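You operate a simulated robot arm through the tools that you are given. There is no shell and no other tool. Be economical: measure what you need, move in short steps, check, and stop when the job is done.

You are at the controls of a simulated robot arm. One attempt, no reset.

TASK
Put the blue sock clip on the pink soap on the top of the sideboard.

The check looks at the end state, three seconds after you hand in, the way a careful person would. Anything else that was tipped, shoved, dropped, spilled or broken makes it a failure.

THE ROBOT
A 7-joint arm with a two-finger parallel gripper, fixed in place. Base frame: the origin is at the foot of the arm, x ahead of it, y to its left, z up; the work surface is at about z = 0. Units: m, degrees, N and s.
With the tool pointing down near the work surface it reaches from about 0.24 to 0.62 m from the base axis. Its first joint turns from -66.0 to 66.0 degrees. Payload 2.6 kg.
Tool frame: the origin (TCP) lies between the finger pads and is the grasp point; the fingertips stand 0.03 m ahead of it; z points along the fingers, y is the line along which they close. The gripper opens to 0.094 m. The fingers are 0.028 m wide and 0.01 m thick; the gripper's body (0.05 by 0.096 m) begins 0.055 m behind the TCP.
Orientation is told as [roll, pitch, yaw] about the base's x, y, z axes, in that order, counted from this pose: with the fingers straight down and closing along the base's y, the tool's x points along the base's -x, its y along +y and its z along -z.

THE INTERFACE
- The arm moves only by the tool move_arm. Its argument "increments" is a list of rows, each a list of 3 entries, a list of its own where there are three numbers: the shift along the tool's x, y, z in m, then the turn, a rotation vector about the tool's x, y, z in degrees, then the closure in counts, from 0 (fully open) to 255 (shut). In form: [[[dx, dy, dz], [wx, wy, wz], jaw], ...]. A call has 1 to 10 rows; each row shifts and turns the commanded pose from where the row before left it, along the tool's axes as they then stand. Rows are played at 5 a second. More than 0.05 m and 8.6 degrees between two rows, or a gripper value outside its range, and nothing of the call is played. Where a pose cannot be reached the arm comes as near as it can. A force on the tool above 40 N (or 10 N above the force at the start of the call, whichever is more), or a blocked arm, ends the call early, and 0.2 s more pass. The fingers move at their own pace (about 0.072 m/s each) and stop on an object; they squeeze with about 27 N. The grip force told is the motor's: it shows also when the fingers shut on nothing. Time passes only in rows, and 0.2 s behind the last, so rows that do not move let the fingers close. The reply holds the time, the measured pose of the TCP, the force on the tool along the base axes, the opening and the grip force, in the units named above and with some noise.
- Cameras (640 x 400 px; columns grow to the right, rows downward): "scene" is fixed at [0.0378, 0.4609, 0.5546]; the picture's right is [-0.48, -0.88, 0.00], its down [-0.62, 0.34, -0.71] and it looks along [0.62, -0.34, -0.71] (base axes); focal length 351 px, centre (320, 200). "wrist" rides on the gripper at [-0.037, 0, -0.058] in the tool frame; the picture's right is [0.00, -1.00, 0.00], its down [0.97, 0.00, -0.24] and it looks along [0.24, 0.00, 0.97] (tool axes); focal length 218 px, centre (320, 200). There is no depth. A picture from a camera that has moved, and an enlarged one, comes with that camera's place and axes in the base frame and with its lens. The place of the scene camera against the robot may be out by one fixed shift of up to 0.018 m in any direction.
- get_image(camera): a new picture of that camera. No time passes.
- zoom(camera, box): a new picture of the part [left, top, right, bottom] of that camera's present view, enlarged. No time passes.
- job_done(): hands the job in; it is judged then, once.

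Go step by step. Nothing tells you positions but the pictures and the camera data: compare them with the known pose of the tool, close in by small moves and look again before you grip or let go. The budget is 90 turns and 36 pictures, counting those below and the enlarged ones. Unless the task says otherwise, let go and move clear before handing in, and close with one line.

The tools are called after "Emit:" by a JSON object that holds its "api" and its "payload". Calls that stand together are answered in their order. move_arm: Moves the arm, as the interface text tells. Its arguments: {"type":"object","properties":{"increments":{"type":"array"}},"required":["increments"]} The other tools are called the same way: get_image (camera) takes a picture; zoom (camera, box) takes an enlarged picture of a part of a camera's view; job_done () hands the job in.

At the start:

```text
time: 0.0
eef_pos: [0.2174, 0.2746, 0.2506]
ee_rot: [0.0, 0.0, 0.0]
force: [0.7, 0.2, 0.5]
grip_width: 0.0942
finger_force: 0.0
```

scene: 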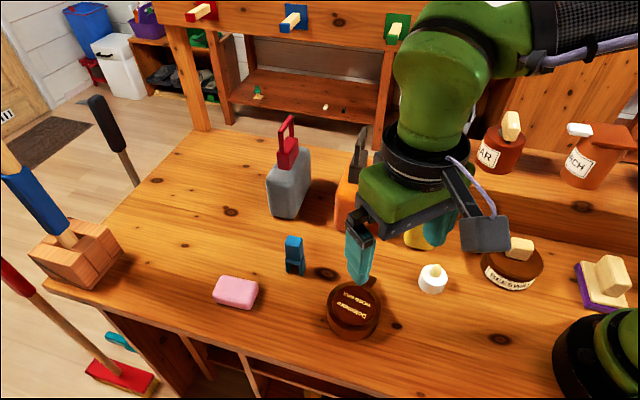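
wrist: 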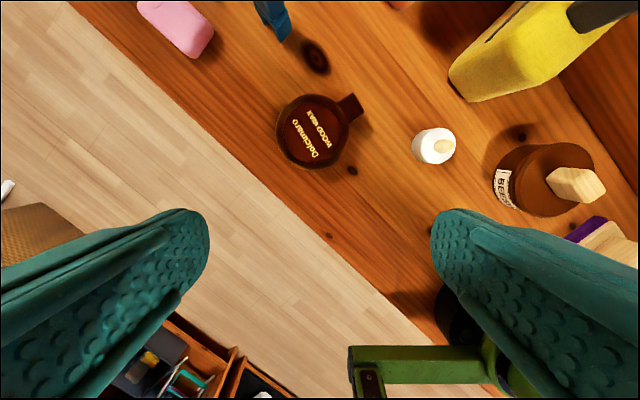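

I see the blue clip standing at roughly (0.39, 0.32) and the pink soap at roughly (0.38, 0.44). I'll look closer at both.

Emit:
{"api": "zoom", "payload": {"camera": "scene", "box": [200, 210, 360, 310]}}

Emit:
{"api": "move_arm", "payload": {"increments": [[[-0.04, 0, 0], [0, 0, 0], 0], [[-0.03, 0.02, 0], [0, 0, 0], 0], [[0, 0.04, 0], [0, 0, 0], 0]]}}

Emit:
{"api": "get_image", "payload": {"camera": "wrist"}}

```text
4.00 times, centred on (280, 260) of scene
camera zoom: at [0.0378, 0.4609, 0.5546], right [-0.48, -0.88, 0.0], down [-0.62, 0.34, -0.71], along [0.62, -0.34, -0.71], focal length 1405 px, centre (480, -40)
```

zoom: 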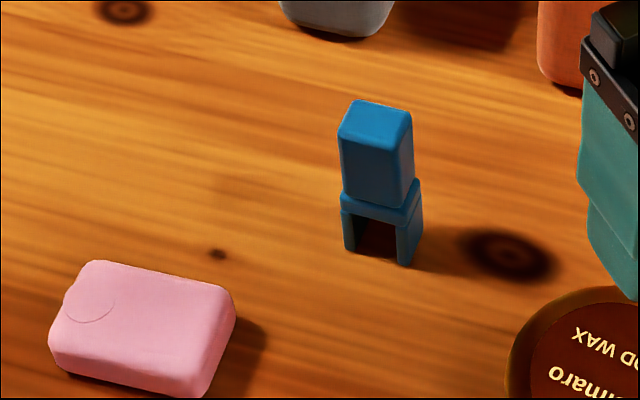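

```text
time: 0.8
eef_pos: [0.2881, 0.3333, 0.2517]
ee_rot: [0.1, 0.0, 0.0]
force: [-0.5, -0.3, -0.2]
grip_width: 0.0943
finger_force: 0.1
```

```text
32 pictures are left
camera wrist: at [0.3245, 0.3343, 0.3089], right [0.0, -1.0, 0.0], down [-0.97, 0.0, 0.24], along [-0.24, 0.0, -0.97], focal length 218 px, centre (320, 200)
```

wrist: 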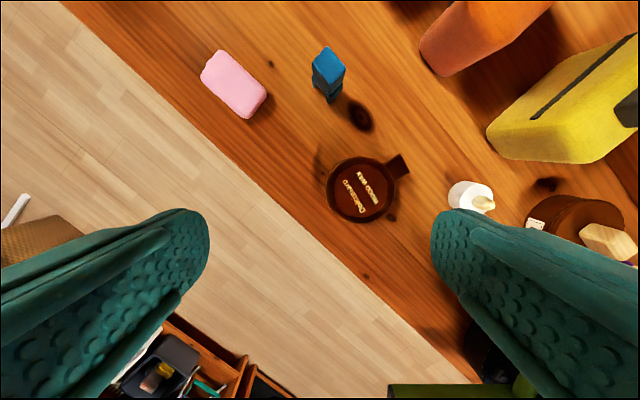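

The clip stands on two legs, about 0.08 m tall, at about (0.39, 0.32). I'll go over it at a safe height and look down.

Emit:
{"api": "move_arm", "payload": {"increments": [[[-0.04, 0, 0], [0, 0, 0], 0], [[-0.03, -0.01, 0], [0, 0, 0], 0], [[0, 0, 0], [0, 0, 0], 0]]}}

Emit:
{"api": "get_image", "payload": {"camera": "wrist"}}

Emit:
{"api": "get_image", "payload": {"camera": "scene"}}

```text
time: 1.6
eef_pos: [0.3583, 0.3217, 0.2515]
ee_rot: [0.0, 0.0, 0.0]
force: [0.3, 0.8, 0.1]
grip_width: 0.0943
finger_force: 0.1
```

```text
31 pictures are left
camera wrist: at [0.3947, 0.3228, 0.3083], right [0.0, -1.0, 0.0], down [-0.97, 0.0, 0.24], along [-0.24, 0.0, -0.97], focal length 218 px, centre (320, 200)
```

wrist: 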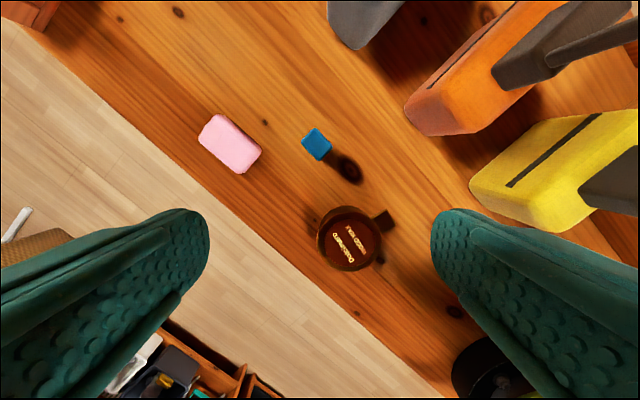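

```text
30 pictures are left
```

scene: 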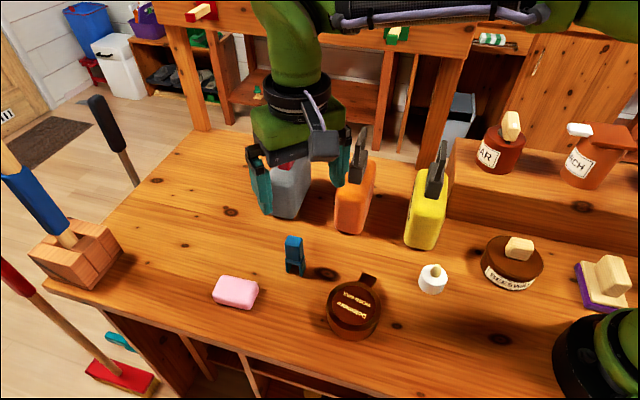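

The clip top lies almost straight below the camera, at about (0.397, 0.327), and the soap is at about (0.397, 0.437). I'll zoom in to get both their headings.

Emit:
{"api": "zoom", "payload": {"camera": "wrist", "box": [190, 90, 350, 190]}}

```text
4.00 times, centred on (270, 140) of wrist
camera zoom: at [0.3947, 0.3228, 0.3083], right [0.0, -1.0, 0.0], down [-0.97, 0.0, 0.24], along [-0.24, 0.0, -0.97], focal length 873 px, centre (520, 440)
```

zoom: 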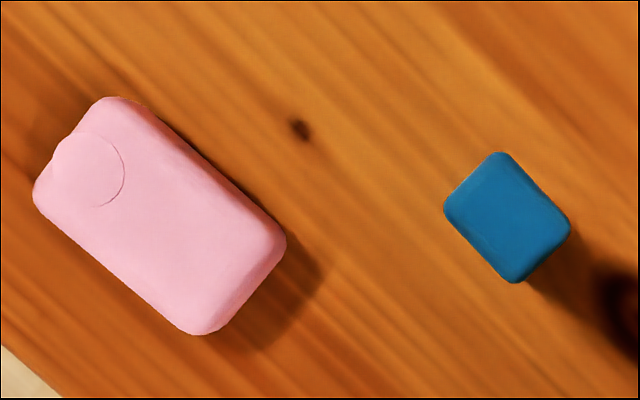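

The clip's faces sit at 45°, 28 mm long and 20 mm thick, centred at about (0.396, 0.326). I'll move over it, yaw 45° to close on the 20 mm side, and come down part of the way.

Emit:
{"api": "move_arm", "payload": {"increments": [[[-0.0385, 0.003, 0], [0, 0, 0], 0], [[0, 0, 0], [0, 0, -7.5], 0], [[0, 0, 0], [0, 0, -7.5], 0], [[0, 0, 0], [0, 0, -7.5], 0], [[0, 0, 0], [0, 0, -7.5], 0], [[0, 0, 0], [0, 0, -7.5], 0], [[0, 0, 0], [0, 0, -7.5], 0], [[0, 0, 0.035], [0, 0, 0], 0], [[0, 0, 0.035], [0, 0, 0], 0], [[0, 0, 0], [0, 0, 0], 0]]}}

Emit:
{"api": "get_image", "payload": {"camera": "wrist"}}

Emit:
{"api": "zoom", "payload": {"camera": "scene", "box": [200, 190, 360, 290]}}

```text
time: 3.8
eef_pos: [0.3967, 0.3282, 0.1799]
ee_rot: [0.1, 0.0, 45.0]
force: [1.5, 0.5, 0.2]
grip_width: 0.0941
finger_force: 0.1
```

```text
28 pictures are left
camera wrist: at [0.4226, 0.3542, 0.2371], right [0.71, -0.71, 0.0], down [-0.69, -0.69, 0.24], along [-0.17, -0.17, -0.97], focal length 218 px, centre (320, 200)
```

wrist: 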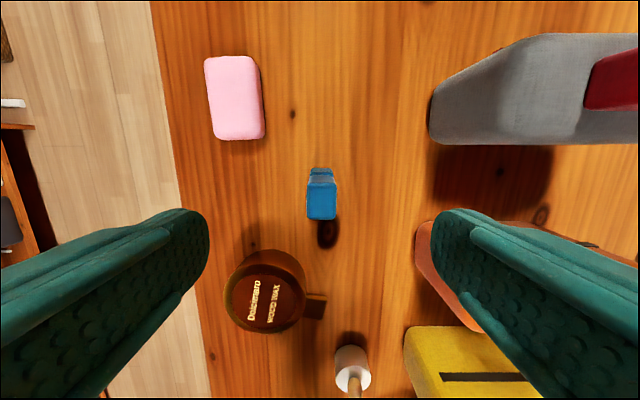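

```text
4.00 times, centred on (280, 240) of scene
camera zoom: at [0.0378, 0.4609, 0.5546], right [-0.48, -0.88, 0.0], down [-0.62, 0.34, -0.71], along [0.62, -0.34, -0.71], focal length 1405 px, centre (480, 40)
```

zoom: 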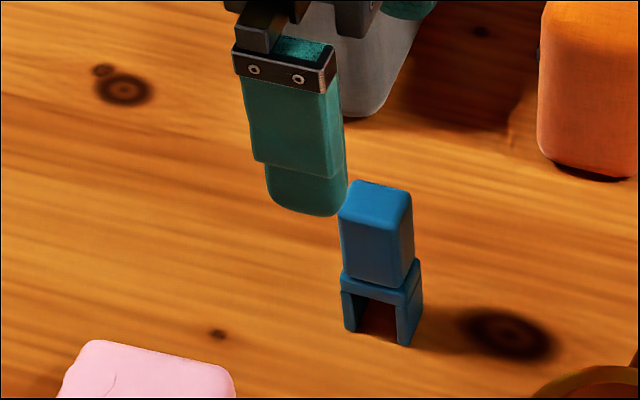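

The clip is centred between the fingers, with its top at about z = 0.09 and its solid block from about z = 0.04 to 0.09. I'll lower the TCP to 0.075 and check before closing.

Emit:
{"api": "move_arm", "payload": {"increments": [[[0, 0, 0.035], [0, 0, 0], 0], [[0, 0, 0.035], [0, 0, 0], 0], [[0, 0, 0.02], [0, 0, 0], 0], [[0, 0, 0.014], [0, 0, 0], 0], [[0, 0, 0], [0, 0, 0], 0]]}}

Emit:
{"api": "get_image", "payload": {"camera": "wrist"}}

Emit:
{"api": "zoom", "payload": {"camera": "scene", "box": [200, 190, 360, 290]}}

```text
time: 5.0
eef_pos: [0.395, 0.3265, 0.0771]
ee_rot: [0.1, 0.0, 45.0]
force: [-0.4, 0.6, 0.3]
grip_width: 0.0941
finger_force: 0.0
```

```text
26 pictures are left
camera wrist: at [0.4219, 0.3538, 0.1338], right [0.71, -0.71, 0.0], down [-0.69, -0.69, 0.24], along [-0.17, -0.17, -0.97], focal length 218 px, centre (320, 200)
```

wrist: 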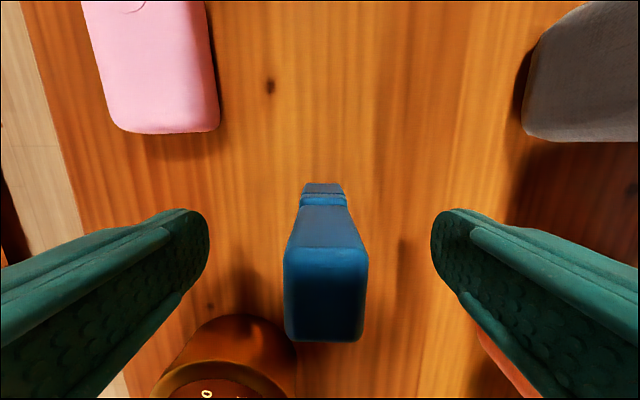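

```text
4.00 times, centred on (280, 240) of scene
camera zoom: at [0.0378, 0.4609, 0.5546], right [-0.48, -0.88, 0.0], down [-0.62, 0.34, -0.71], along [0.62, -0.34, -0.71], focal length 1405 px, centre (480, 40)
```

zoom: 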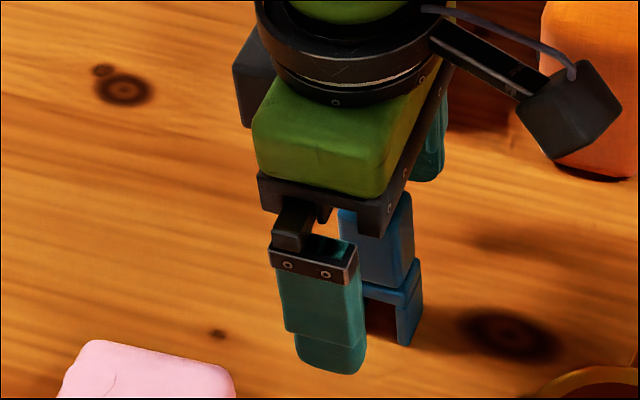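

The clip sits between the pads, about 1 mm off to the right. I'll correct that and close.

Emit:
{"api": "move_arm", "payload": {"increments": [[[0, -0.001, 0.002], [0, 0, 0], 0], [[0, 0, 0], [0, 0, 0], 120], [[0, 0, 0], [0, 0, 0], 200], [[0, 0, 0], [0, 0, 0], 255], [[0, 0, 0], [0, 0, 0], 255], [[0, 0, 0], [0, 0, 0], 255]]}}

Emit:
{"api": "get_image", "payload": {"camera": "wrist"}}

```text
time: 6.4
eef_pos: [0.3967, 0.3262, 0.074]
ee_rot: [0.1, 0.0, 45.0]
force: [0.6, -0.9, -0.4]
grip_width: 0.025
finger_force: 27.1
```

```text
24 pictures are left
camera wrist: at [0.4228, 0.3529, 0.1321], right [0.71, -0.71, 0.0], down [-0.69, -0.69, 0.24], along [-0.17, -0.17, -0.97], focal length 218 px, centre (320, 200)
```

wrist: 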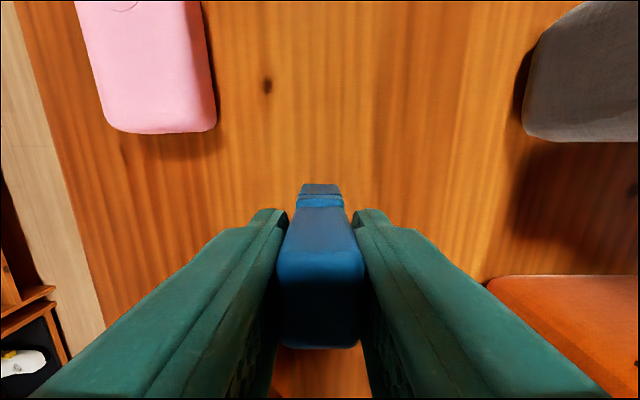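

The clip is gripped at 25 mm opening with 27 N. I'll lift straight up and check it.

Emit:
{"api": "move_arm", "payload": {"increments": [[[0, 0, -0.02], [0, 0, 0], 255], [[0, 0, -0.03], [0, 0, 0], 255], [[0, 0, -0.03], [0, 0, 0], 255], [[0, 0, 0], [0, 0, 0], 255]]}}

Emit:
{"api": "get_image", "payload": {"camera": "wrist"}}

Emit:
{"api": "zoom", "payload": {"camera": "scene", "box": [200, 190, 360, 290]}}

```text
time: 7.4
eef_pos: [0.3969, 0.3257, 0.1552]
ee_rot: [0.0, 0.0, 45.1]
force: [0.7, 0.3, -0.2]
grip_width: 0.0253
finger_force: 27.2
```

```text
23 pictures are left
camera wrist: at [0.4223, 0.3531, 0.2127], right [0.71, -0.71, 0.0], down [-0.69, -0.69, 0.24], along [-0.17, -0.17, -0.97], focal length 218 px, centre (320, 200)
```

wrist: 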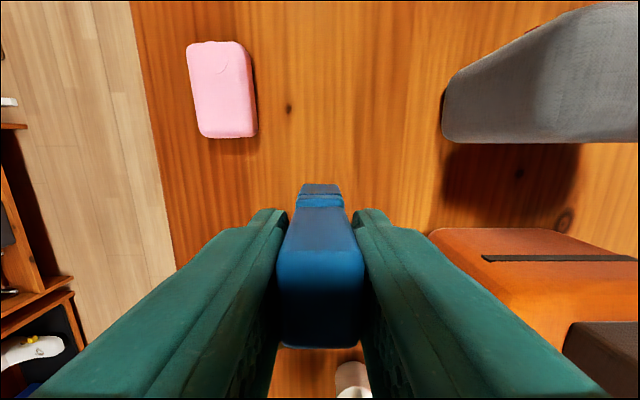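

```text
4.00 times, centred on (280, 240) of scene
camera zoom: at [0.0378, 0.4609, 0.5546], right [-0.48, -0.88, 0.0], down [-0.62, 0.34, -0.71], along [0.62, -0.34, -0.71], focal length 1405 px, centre (480, 40)
```

zoom: 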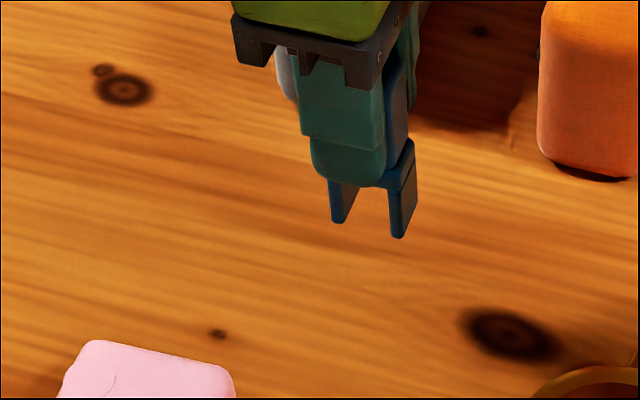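

The clip is held firmly, with its bottom at about z = 0.08. The soap is at about (0.398, 0.439) and lined up within 2°, so I'll move over it, slightly away from the raised disc at its far end.

Emit:
{"api": "move_arm", "payload": {"increments": [[[-0.024, 0.026, 0], [0, 0, 0], 255], [[-0.024, 0.027, 0], [0, 0, 0], 255], [[-0.024, 0.026, 0], [0, 0, -2], 255], [[0, 0, 0], [0, 0, 0], 255], [[0, 0, 0], [0, 0, 0], 255]]}}

Emit:
{"api": "get_image", "payload": {"camera": "wrist"}}

Emit:
{"api": "zoom", "payload": {"camera": "scene", "box": [160, 220, 320, 320]}}

```text
time: 8.6
eef_pos: [0.3922, 0.4328, 0.1552]
ee_rot: [0.1, 0.0, 47.1]
force: [-0.3, 0.2, -0.4]
grip_width: 0.025
finger_force: 27.2
```

```text
21 pictures are left
camera wrist: at [0.4167, 0.4611, 0.2129], right [0.73, -0.68, 0.0], down [-0.66, -0.71, 0.24], along [-0.16, -0.18, -0.97], focal length 218 px, centre (320, 200)
```

wrist: 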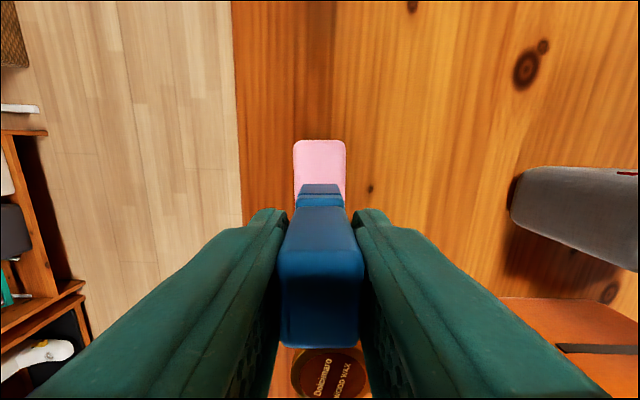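

```text
4.00 times, centred on (240, 270) of scene
camera zoom: at [0.0378, 0.4609, 0.5546], right [-0.48, -0.88, 0.0], down [-0.62, 0.34, -0.71], along [0.62, -0.34, -0.71], focal length 1405 px, centre (640, -80)
```

zoom: 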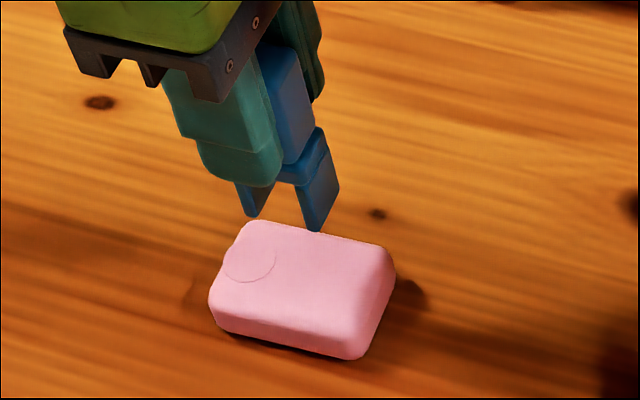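

The clip is centred over the soap's width. I'll shift 2 mm more away from the disc, lower to a few cm above, and look.

Emit:
{"api": "move_arm", "payload": {"increments": [[[0.002, 0, 0.02], [0, 0, 0], 255], [[0, 0, 0.018], [0, 0, 0], 255], [[0, 0, 0], [0, 0, 0], 255]]}}

Emit:
{"api": "get_image", "payload": {"camera": "wrist"}}

Emit:
{"api": "zoom", "payload": {"camera": "scene", "box": [160, 220, 320, 320]}}

```text
time: 9.4
eef_pos: [0.3916, 0.4323, 0.1176]
ee_rot: [0.0, 0.0, 46.9]
force: [1.1, -0.3, -1.1]
grip_width: 0.0251
finger_force: 26.9
```

```text
19 pictures are left
camera wrist: at [0.416, 0.4593, 0.1744], right [0.73, -0.68, 0.0], down [-0.66, -0.71, 0.24], along [-0.16, -0.18, -0.97], focal length 218 px, centre (320, 200)
```

wrist: 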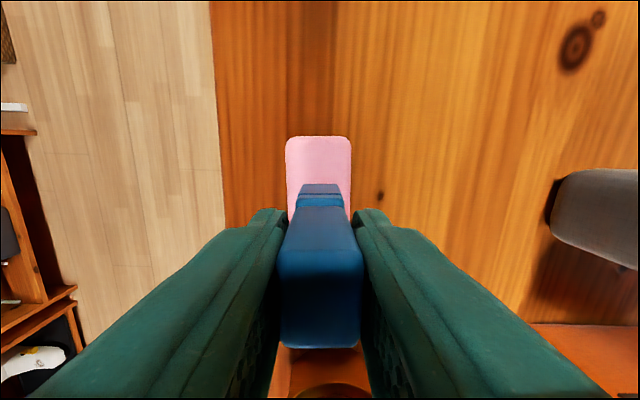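

```text
4.00 times, centred on (240, 270) of scene
camera zoom: at [0.0378, 0.4609, 0.5546], right [-0.48, -0.88, 0.0], down [-0.62, 0.34, -0.71], along [0.62, -0.34, -0.71], focal length 1405 px, centre (640, -80)
```

zoom: 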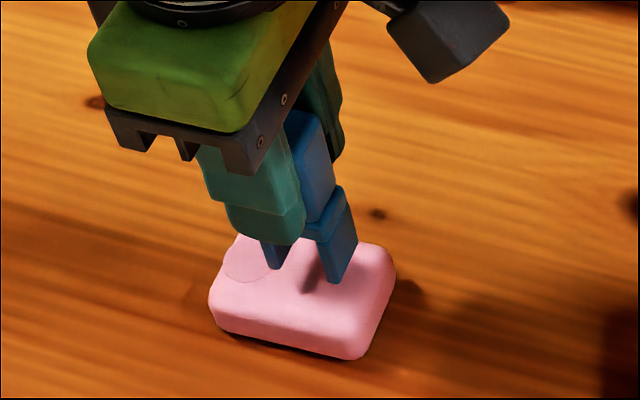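

The clip is about 1.5 cm above the soap and well inside its outline. I'll lower in small steps and watch the force.

Emit:
{"api": "move_arm", "payload": {"increments": [[[0, 0, 0.004], [0, 0, 0], 255], [[0, 0, 0.003], [0, 0, 0], 255], [[0, 0, 0.002], [0, 0, 0], 255], [[0, 0, 0], [0, 0, 0], 255]]}}

Emit:
{"api": "zoom", "payload": {"camera": "scene", "box": [200, 260, 264, 300]}}

```text
time: 10.4
eef_pos: [0.3907, 0.432, 0.1073]
ee_rot: [0.0, 0.0, 47.0]
force: [-0.4, -0.5, -0.7]
grip_width: 0.025
finger_force: 26.6
```

```text
10.00 times, centred on (232, 280) of scene
camera zoom: at [0.0378, 0.4609, 0.5546], right [-0.48, -0.88, 0.0], down [-0.62, 0.34, -0.71], along [0.62, -0.34, -0.71], focal length 3512 px, centre (1200, -600)
```

zoom: 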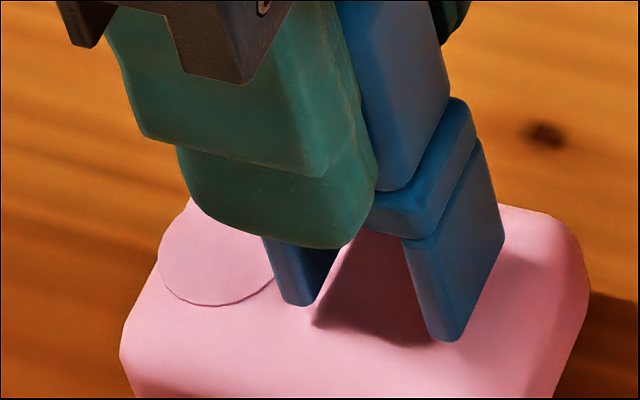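

The clip is a few mm above the soap, with its left leg near the disc's edge. I'll shift 3 mm further off the disc and keep lowering.

Emit:
{"api": "move_arm", "payload": {"increments": [[[0.003, 0, 0], [0, 0, 0], 255], [[0, 0, 0.002], [0, 0, 0], 255], [[0, 0, 0.002], [0, 0, 0], 255], [[0, 0, 0], [0, 0, 0], 255]]}}

Emit:
{"api": "zoom", "payload": {"camera": "scene", "box": [200, 260, 264, 300]}}

```text
time: 11.4
eef_pos: [0.3891, 0.4286, 0.103]
ee_rot: [-0.1, -0.1, 47.0]
force: [0.7, 0.0, -0.3]
grip_width: 0.0253
finger_force: 27.2
```

```text
10.00 times, centred on (232, 280) of scene
camera zoom: at [0.0378, 0.4609, 0.5546], right [-0.48, -0.88, 0.0], down [-0.62, 0.34, -0.71], along [0.62, -0.34, -0.71], focal length 3512 px, centre (1200, -600)
```

zoom: 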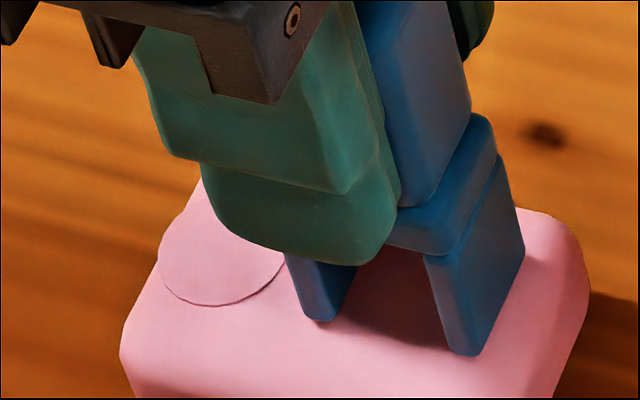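

It is very close to contact with no force yet. I'll lower in 1 mm steps.

Emit:
{"api": "move_arm", "payload": {"increments": [[[0, 0, 0.001], [0, 0, 0], 255], [[0, 0, 0.001], [0, 0, 0], 255], [[0, 0, 0], [0, 0, 0], 255]]}}

Emit:
{"api": "move_arm", "payload": {"increments": [[[0, 0, 0.001], [0, 0, 0], 255], [[0, 0, 0], [0, 0, 0], 255]]}}

Emit:
{"api": "zoom", "payload": {"camera": "scene", "box": [200, 260, 264, 300]}}

```text
time: 12.2
eef_pos: [0.3888, 0.4296, 0.1019]
ee_rot: [0.0, -0.1, 47.0]
force: [-0.7, -0.6, 6.4]
grip_width: 0.0252
finger_force: 26.9
```

```text
time: 12.8
eef_pos: [0.3889, 0.4286, 0.1025]
ee_rot: [0.0, -0.2, 47.1]
force: [-2.5, -1.7, 15.5]
grip_width: 0.0249
finger_force: 27.2
```

```text
10.00 times, centred on (232, 280) of scene
camera zoom: at [0.0377, 0.4608, 0.5547], right [-0.48, -0.88, 0.0], down [-0.62, 0.34, -0.71], along [0.62, -0.34, -0.71], focal length 3512 px, centre (1200, -600)
```

zoom: 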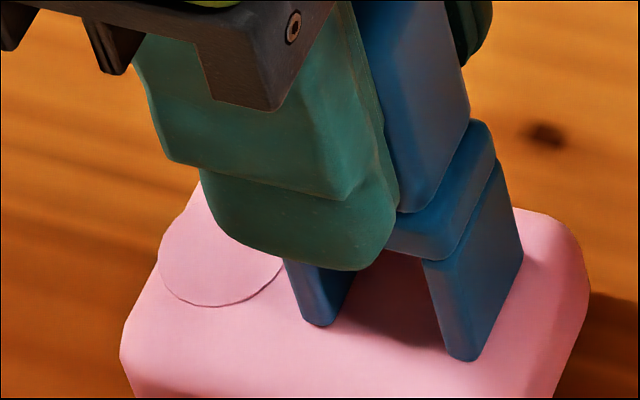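

The clip has made contact, at 15 N. I'll relieve the press and open the fingers step by step.

Emit:
{"api": "move_arm", "payload": {"increments": [[[0, 0, -0.0015], [0, 0, 0], 255], [[0, 0, 0], [0, 0, 0], 255]]}}

Emit:
{"api": "move_arm", "payload": {"increments": [[[0, 0, 0], [0, 0, 0], 175], [[0, 0, 0], [0, 0, 0], 150], [[0, 0, 0], [0, 0, 0], 120], [[0, 0, 0], [0, 0, 0], 80], [[0, 0, 0], [0, 0, 0], 80]]}}

Emit:
{"api": "zoom", "payload": {"camera": "scene", "box": [160, 220, 320, 320]}}

Emit:
{"api": "get_image", "payload": {"camera": "wrist"}}

```text
time: 13.4
eef_pos: [0.3892, 0.4286, 0.1028]
ee_rot: [0.0, 0.0, 47.0]
force: [0.8, 1.5, 10.2]
grip_width: 0.0251
finger_force: 26.7
```

```text
time: 14.6
eef_pos: [0.3885, 0.4285, 0.1021]
ee_rot: [0.0, -0.1, 47.0]
force: [-0.2, 0.3, -0.3]
grip_width: 0.0645
finger_force: 0.0
```

```text
4.00 times, centred on (240, 270) of scene
camera zoom: at [0.0378, 0.4609, 0.5546], right [-0.48, -0.88, 0.0], down [-0.62, 0.34, -0.71], along [0.62, -0.34, -0.71], focal length 1405 px, centre (640, -80)
```

zoom: 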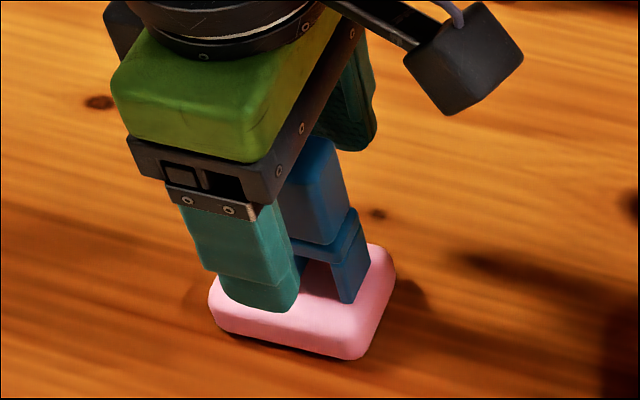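

```text
13 pictures are left
camera wrist: at [0.4137, 0.4567, 0.1596], right [0.73, -0.68, 0.0], down [-0.66, -0.71, 0.24], along [-0.16, -0.18, -0.97], focal length 218 px, centre (320, 200)
```

wrist: 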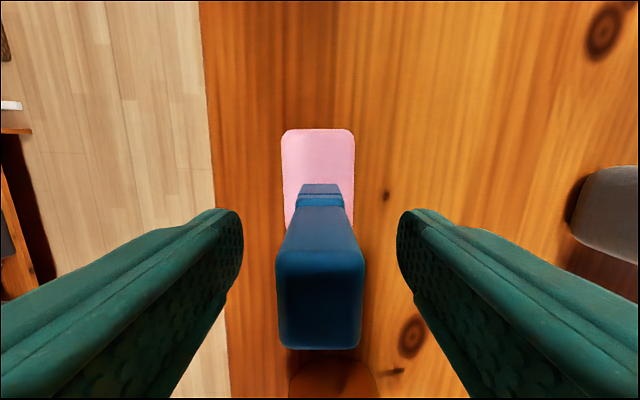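

The clip stands upright on the soap, free of the fingers. I'll open fully and lift straight up.

Emit:
{"api": "move_arm", "payload": {"increments": [[[0, 0, 0], [0, 0, 0], 30], [[0, 0, -0.02], [0, 0, 0], 30], [[0, 0, -0.035], [0, 0, 0], 30], [[0, 0, -0.035], [0, 0, 0], 30], [[0, 0, -0.03], [0, 0, 0], 30], [[0, 0, 0], [0, 0, 0], 30]]}}

Emit:
{"api": "get_image", "payload": {"camera": "scene"}}

Emit:
{"api": "zoom", "payload": {"camera": "scene", "box": [160, 220, 320, 320]}}

```text
time: 16.0
eef_pos: [0.388, 0.429, 0.2224]
ee_rot: [0.0, 0.1, 47.0]
force: [0.1, -0.5, 0.1]
grip_width: 0.0831
finger_force: 0.1
```

```text
12 pictures are left
```

scene: 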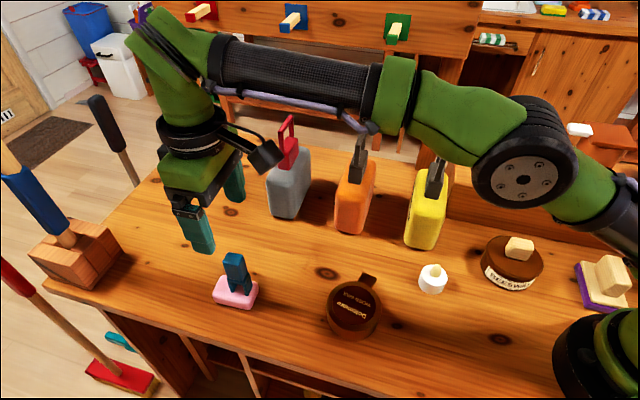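

```text
4.00 times, centred on (240, 270) of scene
camera zoom: at [0.0378, 0.4609, 0.5546], right [-0.48, -0.88, 0.0], down [-0.62, 0.34, -0.71], along [0.62, -0.34, -0.71], focal length 1405 px, centre (640, -80)
```

zoom: 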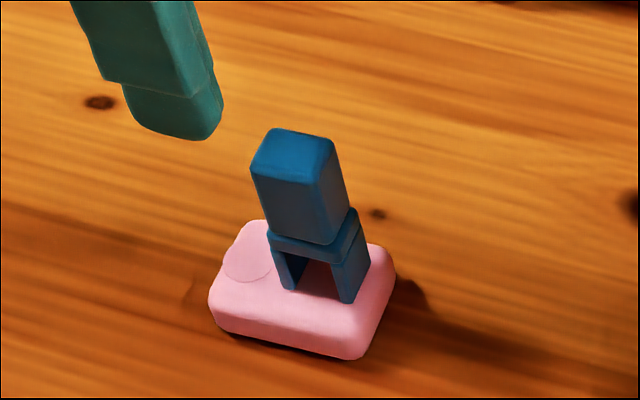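

The clip stands steady on the soap, nothing else has moved, and the gripper is clear. I'm handing in.

Emit:
{"api": "job_done", "payload": {}}

```text
The job is handed in.
```

The blue sock clip is standing upright on the pink soap, the gripper has let go and moved clear, and nothing else on the sideboard was disturbed.
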